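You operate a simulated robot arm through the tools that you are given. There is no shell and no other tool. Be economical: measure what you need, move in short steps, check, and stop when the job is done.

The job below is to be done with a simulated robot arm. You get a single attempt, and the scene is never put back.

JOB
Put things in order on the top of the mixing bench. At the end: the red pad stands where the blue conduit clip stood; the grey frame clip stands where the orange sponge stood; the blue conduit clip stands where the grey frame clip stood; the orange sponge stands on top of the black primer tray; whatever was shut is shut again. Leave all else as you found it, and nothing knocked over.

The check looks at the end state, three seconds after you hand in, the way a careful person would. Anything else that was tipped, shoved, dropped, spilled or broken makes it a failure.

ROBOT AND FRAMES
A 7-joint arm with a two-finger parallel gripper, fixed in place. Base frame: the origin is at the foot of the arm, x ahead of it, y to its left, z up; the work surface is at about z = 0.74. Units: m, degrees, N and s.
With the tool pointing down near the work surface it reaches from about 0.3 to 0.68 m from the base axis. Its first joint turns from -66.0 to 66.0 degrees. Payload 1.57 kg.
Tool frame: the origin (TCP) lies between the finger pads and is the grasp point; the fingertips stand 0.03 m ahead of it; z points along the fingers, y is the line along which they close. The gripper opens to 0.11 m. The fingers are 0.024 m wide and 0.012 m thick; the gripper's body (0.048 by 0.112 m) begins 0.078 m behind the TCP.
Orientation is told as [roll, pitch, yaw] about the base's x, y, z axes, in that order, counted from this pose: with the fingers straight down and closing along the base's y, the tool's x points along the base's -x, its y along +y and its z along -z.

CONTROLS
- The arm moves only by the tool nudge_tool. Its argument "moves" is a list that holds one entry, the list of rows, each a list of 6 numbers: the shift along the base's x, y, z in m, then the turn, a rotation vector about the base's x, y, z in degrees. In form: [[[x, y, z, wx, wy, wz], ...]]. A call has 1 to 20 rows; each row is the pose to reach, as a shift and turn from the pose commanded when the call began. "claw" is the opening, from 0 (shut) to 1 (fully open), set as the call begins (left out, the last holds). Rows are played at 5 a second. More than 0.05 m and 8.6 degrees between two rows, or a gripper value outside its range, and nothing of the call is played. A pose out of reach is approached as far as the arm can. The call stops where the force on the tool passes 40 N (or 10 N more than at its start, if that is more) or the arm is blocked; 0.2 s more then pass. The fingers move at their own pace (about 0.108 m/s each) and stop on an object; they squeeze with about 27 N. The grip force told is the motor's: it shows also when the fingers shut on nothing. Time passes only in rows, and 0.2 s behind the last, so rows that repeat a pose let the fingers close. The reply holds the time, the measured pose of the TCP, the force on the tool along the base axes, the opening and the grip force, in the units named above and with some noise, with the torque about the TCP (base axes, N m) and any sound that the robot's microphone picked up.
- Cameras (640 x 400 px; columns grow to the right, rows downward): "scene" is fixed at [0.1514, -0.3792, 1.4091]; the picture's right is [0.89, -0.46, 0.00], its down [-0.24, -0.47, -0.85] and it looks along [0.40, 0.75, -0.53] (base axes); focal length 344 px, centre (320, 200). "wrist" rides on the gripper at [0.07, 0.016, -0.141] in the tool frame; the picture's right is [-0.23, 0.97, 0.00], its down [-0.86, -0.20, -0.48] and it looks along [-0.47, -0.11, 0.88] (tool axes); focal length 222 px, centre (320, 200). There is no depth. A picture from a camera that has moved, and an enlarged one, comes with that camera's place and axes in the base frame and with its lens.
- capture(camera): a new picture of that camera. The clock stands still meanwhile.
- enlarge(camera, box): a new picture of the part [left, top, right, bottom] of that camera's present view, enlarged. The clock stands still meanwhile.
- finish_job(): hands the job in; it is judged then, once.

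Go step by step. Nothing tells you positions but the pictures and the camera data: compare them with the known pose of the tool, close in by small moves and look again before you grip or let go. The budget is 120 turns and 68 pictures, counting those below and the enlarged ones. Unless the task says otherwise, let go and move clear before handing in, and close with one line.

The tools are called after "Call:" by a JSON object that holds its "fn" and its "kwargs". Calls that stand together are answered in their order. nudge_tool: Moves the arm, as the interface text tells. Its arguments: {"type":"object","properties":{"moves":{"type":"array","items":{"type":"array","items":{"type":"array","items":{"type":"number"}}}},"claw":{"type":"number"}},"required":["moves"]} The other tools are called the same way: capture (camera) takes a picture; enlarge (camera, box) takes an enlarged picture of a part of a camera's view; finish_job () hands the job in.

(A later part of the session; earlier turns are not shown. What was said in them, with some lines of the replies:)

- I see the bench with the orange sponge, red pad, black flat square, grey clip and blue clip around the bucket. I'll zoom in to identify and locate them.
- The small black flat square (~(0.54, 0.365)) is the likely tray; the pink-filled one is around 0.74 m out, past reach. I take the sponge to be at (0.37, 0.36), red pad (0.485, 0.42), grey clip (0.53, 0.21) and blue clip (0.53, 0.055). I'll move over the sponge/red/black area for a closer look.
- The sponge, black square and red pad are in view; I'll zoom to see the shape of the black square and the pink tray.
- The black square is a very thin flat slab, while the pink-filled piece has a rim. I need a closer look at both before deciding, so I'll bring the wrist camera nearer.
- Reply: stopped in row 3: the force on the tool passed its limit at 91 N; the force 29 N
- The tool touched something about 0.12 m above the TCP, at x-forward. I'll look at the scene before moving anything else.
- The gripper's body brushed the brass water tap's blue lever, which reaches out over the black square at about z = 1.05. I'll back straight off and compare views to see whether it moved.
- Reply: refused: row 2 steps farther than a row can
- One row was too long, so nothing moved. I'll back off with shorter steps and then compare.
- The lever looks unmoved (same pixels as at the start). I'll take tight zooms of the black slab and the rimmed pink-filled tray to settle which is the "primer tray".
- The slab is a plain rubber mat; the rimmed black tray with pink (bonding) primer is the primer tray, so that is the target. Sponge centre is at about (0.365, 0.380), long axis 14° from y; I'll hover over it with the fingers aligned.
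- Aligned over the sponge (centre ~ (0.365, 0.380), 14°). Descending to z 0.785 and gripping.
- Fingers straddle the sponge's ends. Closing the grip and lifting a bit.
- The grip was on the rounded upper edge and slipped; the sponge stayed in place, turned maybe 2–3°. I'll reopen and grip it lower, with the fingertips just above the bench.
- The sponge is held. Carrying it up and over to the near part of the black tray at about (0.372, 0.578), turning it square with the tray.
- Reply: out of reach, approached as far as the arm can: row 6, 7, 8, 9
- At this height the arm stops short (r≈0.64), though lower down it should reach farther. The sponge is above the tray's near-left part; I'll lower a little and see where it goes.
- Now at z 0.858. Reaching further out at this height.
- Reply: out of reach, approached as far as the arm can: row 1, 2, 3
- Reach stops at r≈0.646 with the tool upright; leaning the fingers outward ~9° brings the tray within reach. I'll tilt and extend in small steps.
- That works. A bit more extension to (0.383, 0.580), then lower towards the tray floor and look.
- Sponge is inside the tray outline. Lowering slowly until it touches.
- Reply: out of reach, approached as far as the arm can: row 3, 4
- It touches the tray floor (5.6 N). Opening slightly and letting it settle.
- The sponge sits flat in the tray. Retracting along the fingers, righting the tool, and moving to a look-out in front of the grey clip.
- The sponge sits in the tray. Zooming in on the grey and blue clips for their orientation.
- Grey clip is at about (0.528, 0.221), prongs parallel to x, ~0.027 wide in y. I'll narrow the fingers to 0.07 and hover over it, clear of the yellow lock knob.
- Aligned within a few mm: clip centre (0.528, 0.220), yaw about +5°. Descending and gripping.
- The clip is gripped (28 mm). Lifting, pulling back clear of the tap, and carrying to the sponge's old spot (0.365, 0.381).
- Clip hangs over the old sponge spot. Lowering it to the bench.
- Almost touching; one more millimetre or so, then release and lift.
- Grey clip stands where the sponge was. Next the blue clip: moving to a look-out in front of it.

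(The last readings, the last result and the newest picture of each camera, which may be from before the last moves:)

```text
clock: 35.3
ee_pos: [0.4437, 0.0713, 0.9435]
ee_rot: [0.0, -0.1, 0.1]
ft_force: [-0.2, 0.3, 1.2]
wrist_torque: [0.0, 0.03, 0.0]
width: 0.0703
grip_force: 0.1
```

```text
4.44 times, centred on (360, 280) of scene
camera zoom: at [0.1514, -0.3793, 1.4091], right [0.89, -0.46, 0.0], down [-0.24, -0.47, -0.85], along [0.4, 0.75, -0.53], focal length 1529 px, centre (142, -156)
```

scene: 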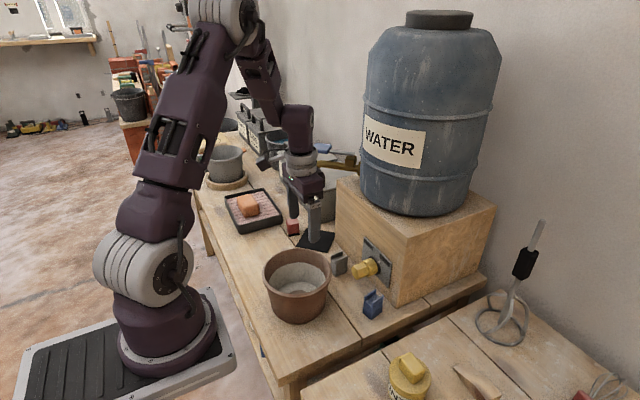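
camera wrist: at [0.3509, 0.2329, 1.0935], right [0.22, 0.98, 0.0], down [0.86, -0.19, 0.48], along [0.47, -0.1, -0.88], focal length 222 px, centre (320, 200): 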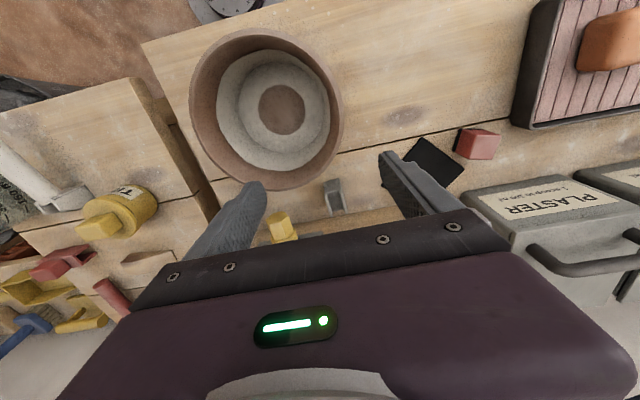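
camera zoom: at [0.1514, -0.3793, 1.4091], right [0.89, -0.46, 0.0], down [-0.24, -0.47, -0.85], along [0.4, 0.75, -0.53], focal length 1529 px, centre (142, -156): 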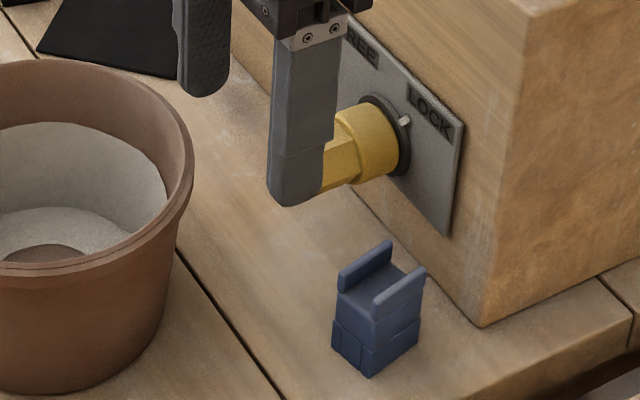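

Blue clip at about (0.528, 0.060), yaw ≈ 14°; knob is close at y ≥ 0.11, so I'll use a narrower 0.05 opening. Hovering above it.

Call:
{"fn": "nudge_tool", "kwargs": {"moves": [[[0.04, -0.006, 0, 0, 0, 5], [0.084, -0.012, 0, 0, 0, 10], [0.084, -0.012, -0.035, 0, 0, 14], [0.084, -0.012, -0.07, 0, 0, 14], [0.084, -0.012, -0.1, 0, 0, 14], [0.084, -0.012, -0.1, 0, 0, 14]]], "claw": 0.46}}

Call:
{"fn": "enlarge", "kwargs": {"camera": "wrist", "box": [220, 80, 420, 240]}}

Call:
{"fn": "enlarge", "kwargs": {"camera": "scene", "box": [310, 225, 410, 325]}}

```text
clock: 36.7
ee_pos: [0.5303, 0.0601, 0.8431]
ee_rot: [0.0, -0.1, 14.0]
ft_force: [-1.2, -0.9, 0.2]
wrist_torque: [-0.04, 0.0, 0.01]
width: 0.0507
grip_force: 0.1
```

```text
2.50 times, centred on (320, 160) of wrist
camera zoom: at [0.4561, 0.0589, 0.9849], right [-0.02, 1.0, 0.0], down [0.88, 0.01, 0.48], along [0.48, 0.01, -0.88], focal length 555 px, centre (320, 300)
```

zoom: 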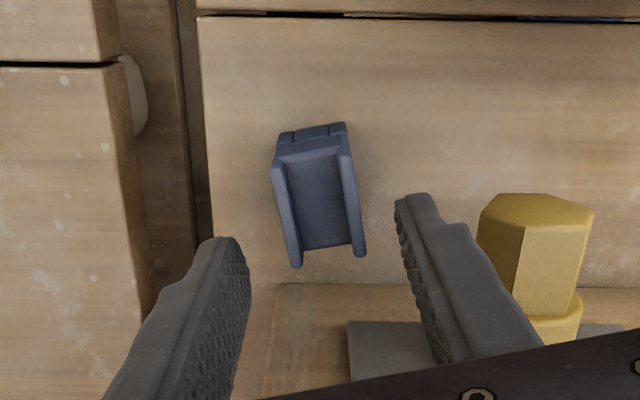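

```text
4.00 times, centred on (360, 275) of scene
camera zoom: at [0.1514, -0.3792, 1.4091], right [0.89, -0.46, 0.0], down [-0.24, -0.47, -0.85], along [0.4, 0.75, -0.53], focal length 1376 px, centre (160, -100)
```

zoom: 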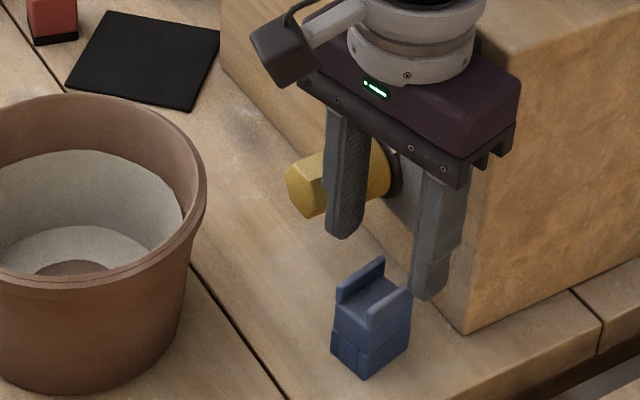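

Well aligned (centre (0.527, 0.061), yaw ≈ 12°). Descending, gripping.

Call:
{"fn": "nudge_tool", "kwargs": {"moves": [[[-0.002, 0.001, -0.02, 0, 0, -2], [-0.002, 0.001, -0.045, 0, 0, -2], [-0.002, 0.001, -0.069, 0, 0, -2], [-0.002, 0.001, -0.069, 0, 0, -2]]]}}

Call:
{"fn": "nudge_tool", "kwargs": {"moves": [[[0, 0, 0, 0, 0, 0], [0, 0, 0, 0, 0, 0], [0, 0, 0, 0, 0, 0]]], "claw": 0}}

Call:
{"fn": "nudge_tool", "kwargs": {"moves": [[[0, 0, 0.02, 0, 0, 0], [0, 0, 0.05, 0, 0, 0], [0, 0, 0.08, 0, 0, 0], [0, 0, 0.12, 0, 0, 0], [0, 0, 0.12, 0, 0, 0]]]}}

Call:
{"fn": "enlarge", "kwargs": {"camera": "scene", "box": [310, 205, 410, 325]}}

```text
clock: 37.7
ee_pos: [0.5274, 0.0608, 0.774]
ee_rot: [0.0, -0.2, 12.1]
ft_force: [0.5, -0.8, -0.5]
wrist_torque: [0.0, -0.01, 0.03]
width: 0.0508
grip_force: 0.1
```

```text
clock: 38.5
ee_pos: [0.5275, 0.0608, 0.7739]
ee_rot: [-0.1, 0.0, 12.0]
ft_force: [-0.8, -0.4, 0.9]
wrist_torque: [-0.01, 0.01, 0.02]
width: 0.0285
grip_force: 27.1
```

```text
clock: 39.7
ee_pos: [0.5259, 0.0621, 0.8952]
ee_rot: [0.0, -0.1, 12.0]
ft_force: [0.6, 0.3, 0.1]
wrist_torque: [0.01, -0.03, -0.01]
width: 0.0286
grip_force: 26.6
```

```text
3.33 times, centred on (360, 265) of scene
camera zoom: at [0.1514, -0.3792, 1.4091], right [0.89, -0.46, 0.0], down [-0.24, -0.47, -0.85], along [0.4, 0.75, -0.53], focal length 1147 px, centre (187, -17)
```

zoom: 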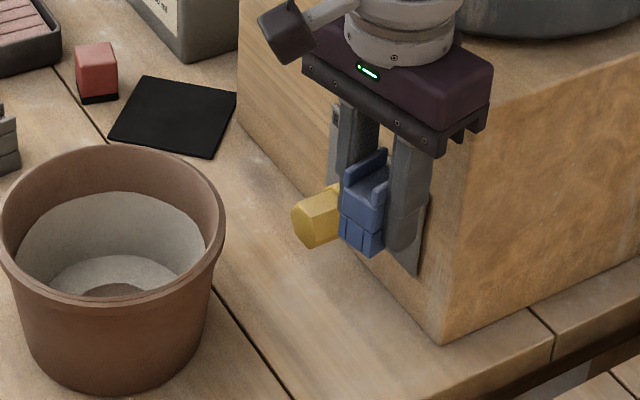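

Blue clip is held. Carrying it at height past the knob to the grey clip's old spot (0.528, 0.220).

Call:
{"fn": "nudge_tool", "kwargs": {"moves": [[[-0.03, 0.01, 0.02, 0, 0, 0], [-0.04, 0.05, 0.025, 0, 0, -2], [-0.04, 0.09, 0.025, 0, 0, -4], [-0.03, 0.13, 0.025, 0, 0, -6], [-0.005, 0.15, 0.025, 0, 0, -7], [0.002, 0.1585, 0, 0, 0, -7], [0.002, 0.1585, -0.04, 0, 0, -7], [0.002, 0.1585, -0.08, 0, 0, -7], [0.002, 0.1585, -0.08, 0, 0, -7]]]}}

Call:
{"fn": "enlarge", "kwargs": {"camera": "scene", "box": [310, 205, 410, 305]}}

```text
clock: 41.7
ee_pos: [0.5295, 0.2203, 0.8156]
ee_rot: [-0.1, -0.1, 5.1]
ft_force: [-0.2, -0.1, 0.1]
wrist_torque: [-0.01, -0.02, 0.0]
width: 0.0285
grip_force: 27.4
```

```text
4.00 times, centred on (360, 255) of scene
camera zoom: at [0.1514, -0.3792, 1.4091], right [0.89, -0.46, 0.0], down [-0.24, -0.47, -0.85], along [0.4, 0.75, -0.53], focal length 1376 px, centre (160, -20)
```

zoom: 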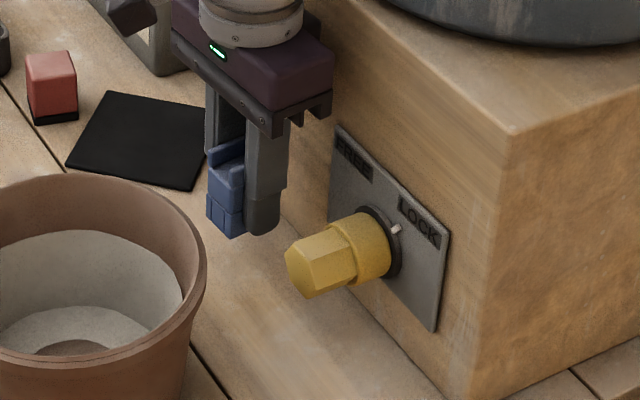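

Over the grey clip's old spot. Lowering to the bench, then releasing.

Call:
{"fn": "nudge_tool", "kwargs": {"moves": [[[-0.001, 0, -0.02, 0, 0, 0], [-0.001, 0, -0.035, 0, 0, 0], [-0.001, 0, -0.041, 0, 0, 0], [-0.001, 0, -0.0415, 0, 0, 0], [-0.001, 0, -0.0415, 0, 0, 0]]]}}

Call:
{"fn": "nudge_tool", "kwargs": {"moves": [[[0, 0, 0, 0, 0, 0], [0, 0, 0, 0, 0, 0], [0, 0, 0.02, 0, 0, 0], [0, 0, 0.06, 0, 0, 0], [0, 0, 0.09, 0, 0, 0], [0, 0, 0.09, 0, 0, 0]]], "claw": 0.5}}

Call:
{"fn": "enlarge", "kwargs": {"camera": "scene", "box": [270, 195, 410, 305]}}

```text
clock: 42.9
ee_pos: [0.527, 0.2203, 0.7746]
ee_rot: [0.0, -0.1, 5.0]
ft_force: [0.5, -0.1, 0.4]
wrist_torque: [-0.01, 0.03, 0.0]
width: 0.0285
grip_force: 27.3
```

```text
clock: 44.3
ee_pos: [0.5267, 0.219, 0.8648]
ee_rot: [0.0, 0.0, 5.0]
ft_force: [-0.5, -0.5, 0.5]
wrist_torque: [0.01, -0.02, 0.01]
width: 0.0548
grip_force: 0.1
```

```text
3.64 times, centred on (340, 250) of scene
camera zoom: at [0.1514, -0.3792, 1.4091], right [0.89, -0.46, 0.0], down [-0.24, -0.47, -0.85], along [0.4, 0.75, -0.53], focal length 1251 px, centre (247, 18)
```

zoom: 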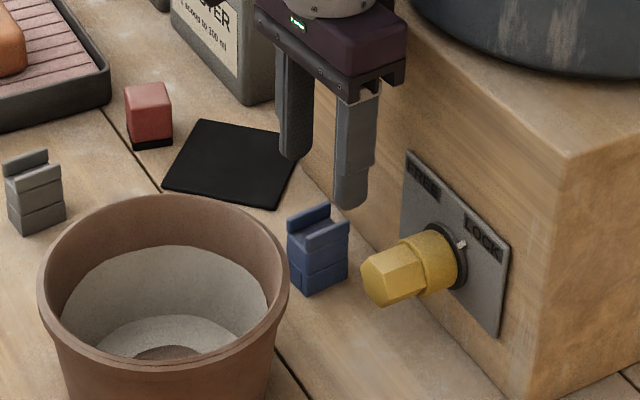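

Blue clip stands at the grey clip's old spot. Now the red pad: backing out and going to a look-out at (0.41, 0.43), staying clear of the tap lever.

Call:
{"fn": "nudge_tool", "kwargs": {"moves": [[[0, 0, 0.04, 0, 0, 0], [-0.03, 0, 0.06, 0, 0, 0], [-0.07, 0.01, 0.06, 0, 0, 0], [-0.11, 0.02, 0.06, 0, 0, -1], [-0.13, 0.05, 0.06, 0, 0, -2], [-0.135, 0.09, 0.06, 0, 0, -3], [-0.135, 0.13, 0.06, 0, 0, -4], [-0.13, 0.17, 0.06, 0, 0, -5], [-0.12, 0.205, 0.05, 0, 0, -5], [-0.12, 0.21, 0.02, 0, 0, -5], [-0.12, 0.21, 0.02, 0, 0, -5]]], "claw": 0.5}}

Call:
{"fn": "enlarge", "kwargs": {"camera": "wrist", "box": [220, 80, 420, 240]}}

Call:
{"fn": "enlarge", "kwargs": {"camera": "scene", "box": [220, 120, 360, 260]}}

```text
clock: 46.7
ee_pos: [0.4047, 0.4291, 0.8815]
ee_rot: [0.0, -0.1, -0.1]
ft_force: [-0.3, 0.3, 0.3]
wrist_torque: [-0.02, -0.01, -0.02]
width: 0.055
grip_force: 0.1
```

```text
2.50 times, centred on (320, 160) of wrist
camera zoom: at [0.3338, 0.4457, 1.0232], right [0.23, 0.97, 0.0], down [0.85, -0.2, 0.48], along [0.47, -0.11, -0.88], focal length 555 px, centre (320, 300)
```

zoom: 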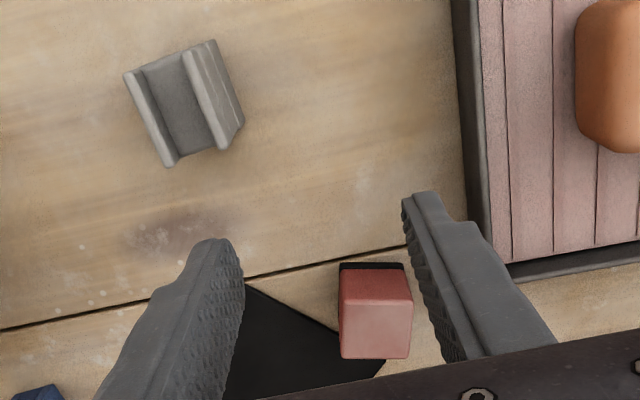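

```text
2.86 times, centred on (290, 190) of scene
camera zoom: at [0.1514, -0.3792, 1.4091], right [0.89, -0.46, 0.0], down [-0.24, -0.47, -0.85], along [0.4, 0.75, -0.53], focal length 983 px, centre (406, 229)
```

zoom: 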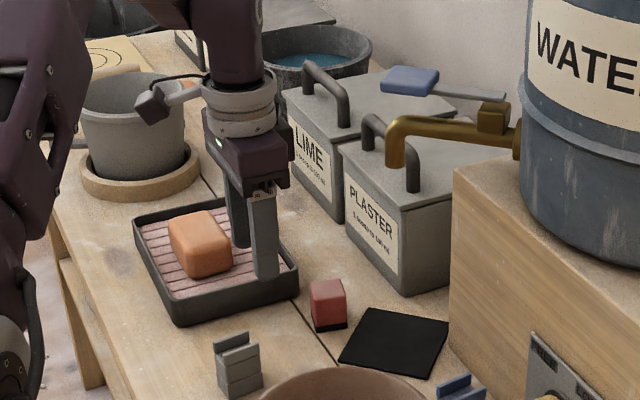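

Red pad centre ≈ (0.485, 0.439), yaw ≈ −12°, ~0.033 wide, top at 0.785. I'll drop to z 0.835 here first, then slide in low so the slim part of the wrist passes the lever.

Call:
{"fn": "nudge_tool", "kwargs": {"moves": [[[0, 0.005, -0.025, 0, 0, -4], [0, 0.01, -0.046, 0, 0, -8], [0.02, 0.01, -0.046, 0, 0, -12], [0.04, 0.01, -0.046, 0, 0, -12], [0.06, 0.01, -0.046, 0, 0, -12], [0.08, 0.01, -0.046, 0, 0, -12], [0.08, 0.01, -0.046, 0, 0, -12]]], "claw": 0.48}}

Call:
{"fn": "enlarge", "kwargs": {"camera": "wrist", "box": [220, 80, 420, 240]}}

Call:
{"fn": "enlarge", "kwargs": {"camera": "scene", "box": [220, 120, 360, 260]}}

```text
clock: 48.3
ee_pos: [0.4865, 0.4394, 0.8386]
ee_rot: [-0.1, -0.1, -12.1]
ft_force: [0.5, 0.0, 0.2]
wrist_torque: [0.03, 0.01, 0.0]
width: 0.0527
grip_force: 0.0
```

```text
2.50 times, centred on (320, 160) of wrist
camera zoom: at [0.4218, 0.4701, 0.979], right [0.42, 0.91, 0.0], down [0.79, -0.37, 0.48], along [0.43, -0.2, -0.88], focal length 555 px, centre (320, 300)
```

zoom: 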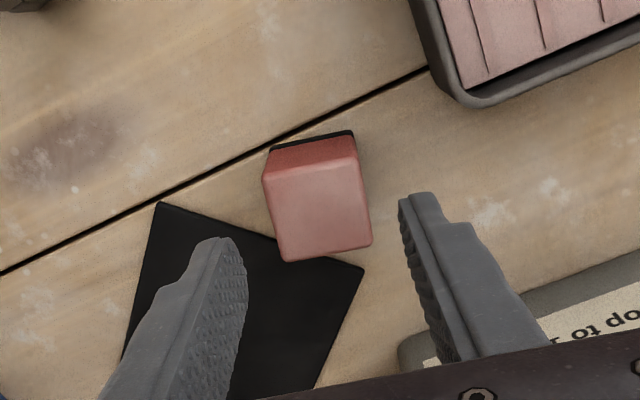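

```text
2.86 times, centred on (290, 190) of scene
camera zoom: at [0.1514, -0.3792, 1.4091], right [0.89, -0.46, 0.0], down [-0.24, -0.47, -0.85], along [0.4, 0.75, -0.53], focal length 983 px, centre (406, 229)
```

zoom: 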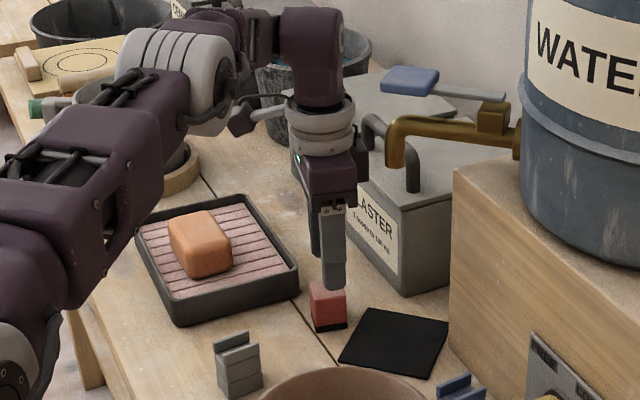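

Aligned with the pad. Descending to z 0.780 (fingertips above the mat's thickness) and gripping.

Call:
{"fn": "nudge_tool", "kwargs": {"moves": [[[-0.003, 0.002, -0.02, 0, 0, 0], [-0.003, 0.002, -0.04, 0, 0, 0], [-0.003, 0.002, -0.0585, 0, 0, 0], [-0.003, 0.002, -0.0585, 0, 0, 0]]]}}

Call:
{"fn": "nudge_tool", "kwargs": {"moves": [[[0, 0, 0, 0, 0, 0], [0, 0, 0, 0, 0, 0], [0, 0, 0, 0, 0, 0]]], "claw": 0}}

Call:
{"fn": "enlarge", "kwargs": {"camera": "scene", "box": [260, 170, 360, 260]}}

```text
clock: 49.3
ee_pos: [0.4843, 0.442, 0.7795]
ee_rot: [0.0, -0.1, -12.0]
ft_force: [0.2, 0.1, 0.4]
wrist_torque: [-0.01, -0.04, 0.02]
width: 0.0528
grip_force: 0.0
```

```text
clock: 50.1
ee_pos: [0.4852, 0.4433, 0.7795]
ee_rot: [0.1, -0.1, -11.9]
ft_force: [-0.4, -0.4, -0.3]
wrist_torque: [0.01, 0.02, -0.01]
width: 0.0354
grip_force: 26.7
```

```text
4.44 times, centred on (310, 215) of scene
camera zoom: at [0.1514, -0.3792, 1.4091], right [0.89, -0.46, 0.0], down [-0.24, -0.47, -0.85], along [0.4, 0.75, -0.53], focal length 1529 px, centre (364, 133)
```

zoom: 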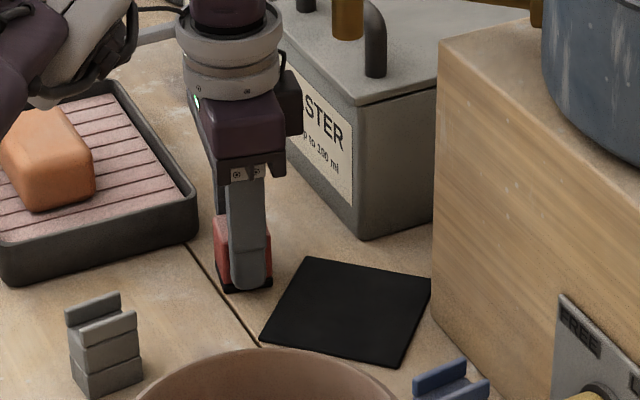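

Pad is gripped. Lifting a little, backing out in −x below the lever, then up and across to the blue clip's old spot.

Call:
{"fn": "nudge_tool", "kwargs": {"moves": [[[0, 0, 0.025, 0, 0, 0], [0, 0, 0.05, 0, 0, 0], [-0.04, 0, 0.055, 0, 0, 2], [-0.075, -0.005, 0.07, 0, 0, 4], [-0.09, -0.03, 0.11, 0, 0, 6], [-0.1, -0.06, 0.145, 0, 0, 8], [-0.1, -0.1, 0.165, 0, 0, 10], [-0.095, -0.145, 0.165, 0, 0, 12], [-0.09, -0.19, 0.165, 0, 0, 14], [-0.08, -0.235, 0.165, 0, 0, 16], [-0.065, -0.28, 0.165, 0, 0, 18], [-0.05, -0.325, 0.165, 0, 0, 20], [-0.03, -0.365, 0.165, 0, 0, 22], [0.01, -0.382, 0.165, 0, 0, 24], [0.042, -0.382, 0.15, 0, 0, 24], [0.042, -0.382, 0.11, 0, 0, 24], [0.042, -0.382, 0.07, 0, 0, 24], [0.042, -0.382, 0.04, 0, 0, 24], [0.042, -0.382, 0.04, 0, 0, 24]]]}}

Call:
{"fn": "enlarge", "kwargs": {"camera": "scene", "box": [310, 205, 430, 325]}}

```text
clock: 54.1
ee_pos: [0.5277, 0.0587, 0.8199]
ee_rot: [0.0, -0.2, 12.1]
ft_force: [-0.8, 0.7, -0.2]
wrist_torque: [0.03, 0.01, 0.02]
width: 0.0354
grip_force: 26.9
```

```text
3.33 times, centred on (370, 265) of scene
camera zoom: at [0.1514, -0.3792, 1.4091], right [0.89, -0.46, 0.0], down [-0.24, -0.47, -0.85], along [0.4, 0.75, -0.53], focal length 1147 px, centre (153, -17)
```

zoom: 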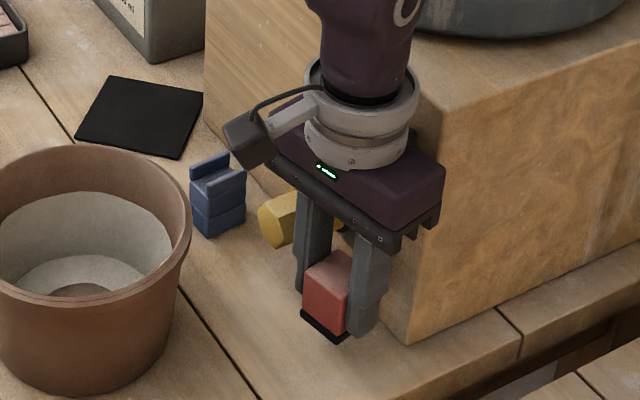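

Pad is over the blue clip's old spot, fingers clear of the knob. Lowering.

Call:
{"fn": "nudge_tool", "kwargs": {"moves": [[[0, 0.001, -0.02, 0, 0, 0], [0, 0.001, -0.035, 0, 0, 0], [0, 0.001, -0.0405, 0, 0, 0], [0, 0.001, -0.0405, 0, 0, 0]]]}}

Call:
{"fn": "nudge_tool", "kwargs": {"moves": [[[0, 0, 0, 0, 0, 0], [0, 0, 0, 0, 0, 0], [0, 0, 0.02, 0, 0, 0], [0, 0, 0.06, 0, 0, 0], [0, 0, 0.1, 0, 0, 0], [-0.03, 0, 0.14, 0, 0, 0], [-0.07, 0.02, 0.18, 0, 0, -4], [-0.1, 0.05, 0.21, 0, 0, -8], [-0.12, 0.09, 0.24, 0, 0, -12], [-0.12, 0.09, 0.24, 0, 0, -12]]], "claw": 0.48}}

Call:
{"fn": "capture", "kwargs": {"camera": "scene"}}

Call:
{"fn": "enlarge", "kwargs": {"camera": "scene", "box": [210, 170, 410, 325]}}

Call:
{"fn": "capture", "kwargs": {"camera": "wrist"}}

```text
clock: 55.1
ee_pos: [0.528, 0.0611, 0.7797]
ee_rot: [0.0, -0.2, 12.0]
ft_force: [-3.6, -1.3, 18.4]
wrist_torque: [-0.01, 0.1, 0.01]
width: 0.0354
grip_force: 27.2
```

```text
refused: row 7 steps farther than a row can; nothing moved
```

```text
16 pictures are left
```

scene: 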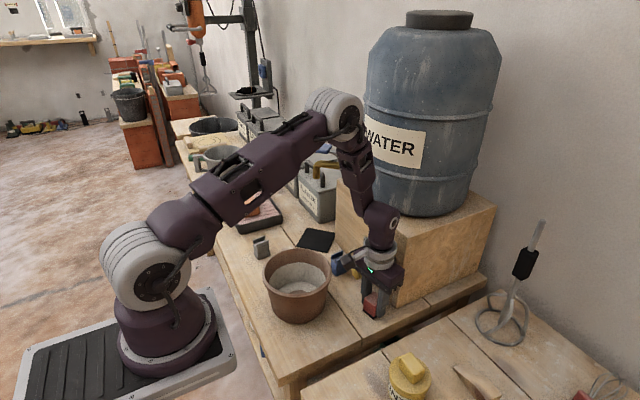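

```text
2.58 times, centred on (310, 248) of scene
camera zoom: at [0.151, -0.3793, 1.4091], right [0.89, -0.46, 0.0], down [-0.24, -0.47, -0.85], along [0.4, 0.75, -0.53], focal length 888 px, centre (346, 77)
```

zoom: 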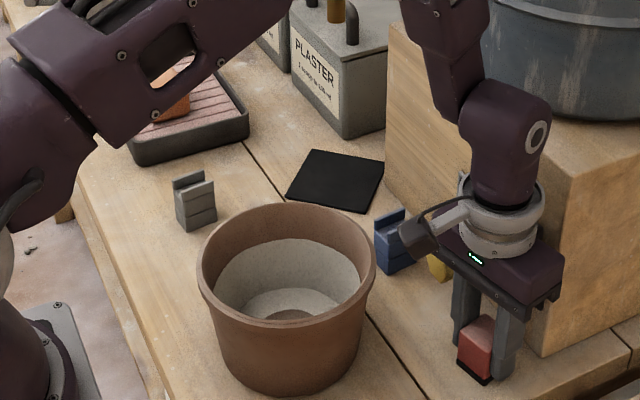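

```text
14 pictures are left
camera wrist: at [0.4546, 0.0625, 0.9204], right [0.02, 1.0, 0.0], down [0.88, -0.02, 0.48], along [0.48, -0.01, -0.88], focal length 222 px, centre (320, 200)
```

wrist: 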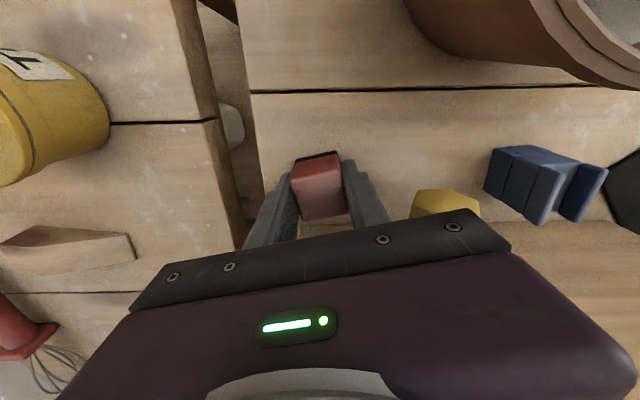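

The pad is on the bench; the release call was refused for one over-long row. Releasing and retreating in shorter steps.

Call:
{"fn": "nudge_tool", "kwargs": {"moves": [[[0, 0, 0.0005, 0, 0, 0], [0, 0, 0.0005, 0, 0, 0], [0, 0, 0.02, 0, 0, 0], [0, 0, 0.06, 0, 0, 0], [0, 0, 0.1, 0, 0, 0], [-0.02, 0, 0.14, 0, 0, 0], [-0.05, 0.01, 0.17, 0, 0, -4], [-0.08, 0.03, 0.2, 0, 0, -8], [-0.1, 0.06, 0.23, 0, 0, -12], [-0.12, 0.09, 0.26, 0, 0, -12], [-0.12, 0.12, 0.29, 0, 0, -12], [-0.12, 0.12, 0.29, 0, 0, -12]]], "claw": 0.48}}

Call:
{"fn": "capture", "kwargs": {"camera": "scene"}}

Call:
{"fn": "enlarge", "kwargs": {"camera": "scene", "box": [210, 170, 410, 325]}}

Call:
{"fn": "capture", "kwargs": {"camera": "wrist"}}

```text
clock: 57.7
ee_pos: [0.4057, 0.1811, 1.0687]
ee_rot: [-0.1, -0.2, -0.1]
ft_force: [0.0, -0.1, -0.4]
wrist_torque: [0.0, 0.01, 0.02]
width: 0.0528
grip_force: 0.0
```

```text
13 pictures are left
```

scene: 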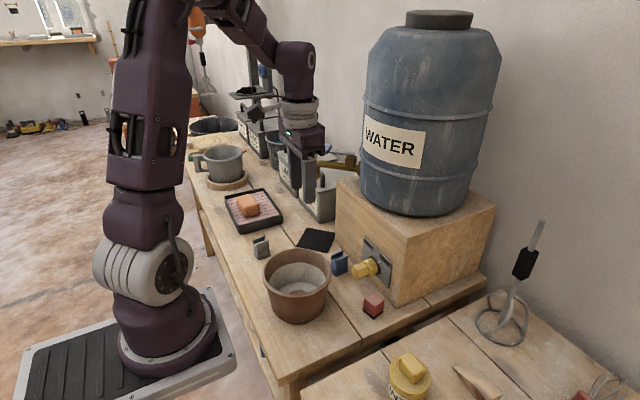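

```text
2.58 times, centred on (310, 248) of scene
camera zoom: at [0.1514, -0.3792, 1.4091], right [0.89, -0.46, 0.0], down [-0.24, -0.47, -0.85], along [0.4, 0.75, -0.53], focal length 888 px, centre (346, 77)
```

zoom: 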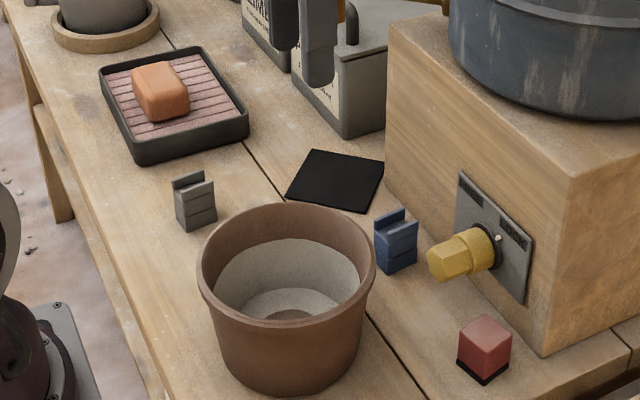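

```text
11 pictures are left
camera wrist: at [0.3349, 0.1977, 1.2098], right [0.23, 0.97, 0.0], down [0.85, -0.2, 0.48], along [0.47, -0.11, -0.88], focal length 222 px, centre (320, 200)
```

wrist: 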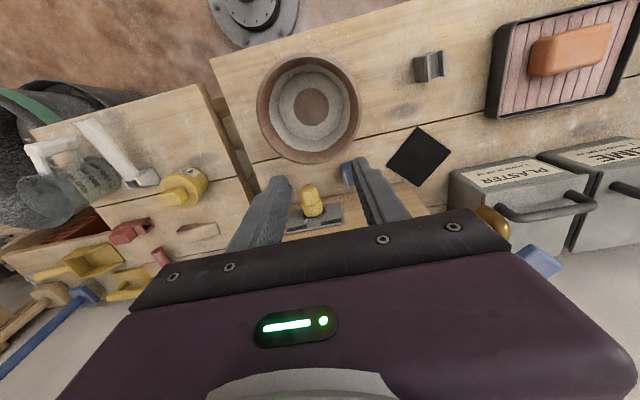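

All four pieces stand upright in their places, the tap lever, the lock knob, the mat and the bucket look untouched, and the arm is clear. Handing in.

Call:
{"fn": "finish_job", "kwargs": {}}

```text
The job is handed in.
```

I handed the job in with all four items upright: the red pad is where the blue conduit clip stood, the blue clip where the grey frame clip stood, and the grey clip where the orange sponge stood. The sponge lies in the rimmed black tray with the pink floor, which I took to be the primer tray, not the flat black mat. Early on the gripper hit the water tap's blue lever hard enough to trip the force stop; before-and-after pictures show it unmoved, and I opened nothing.
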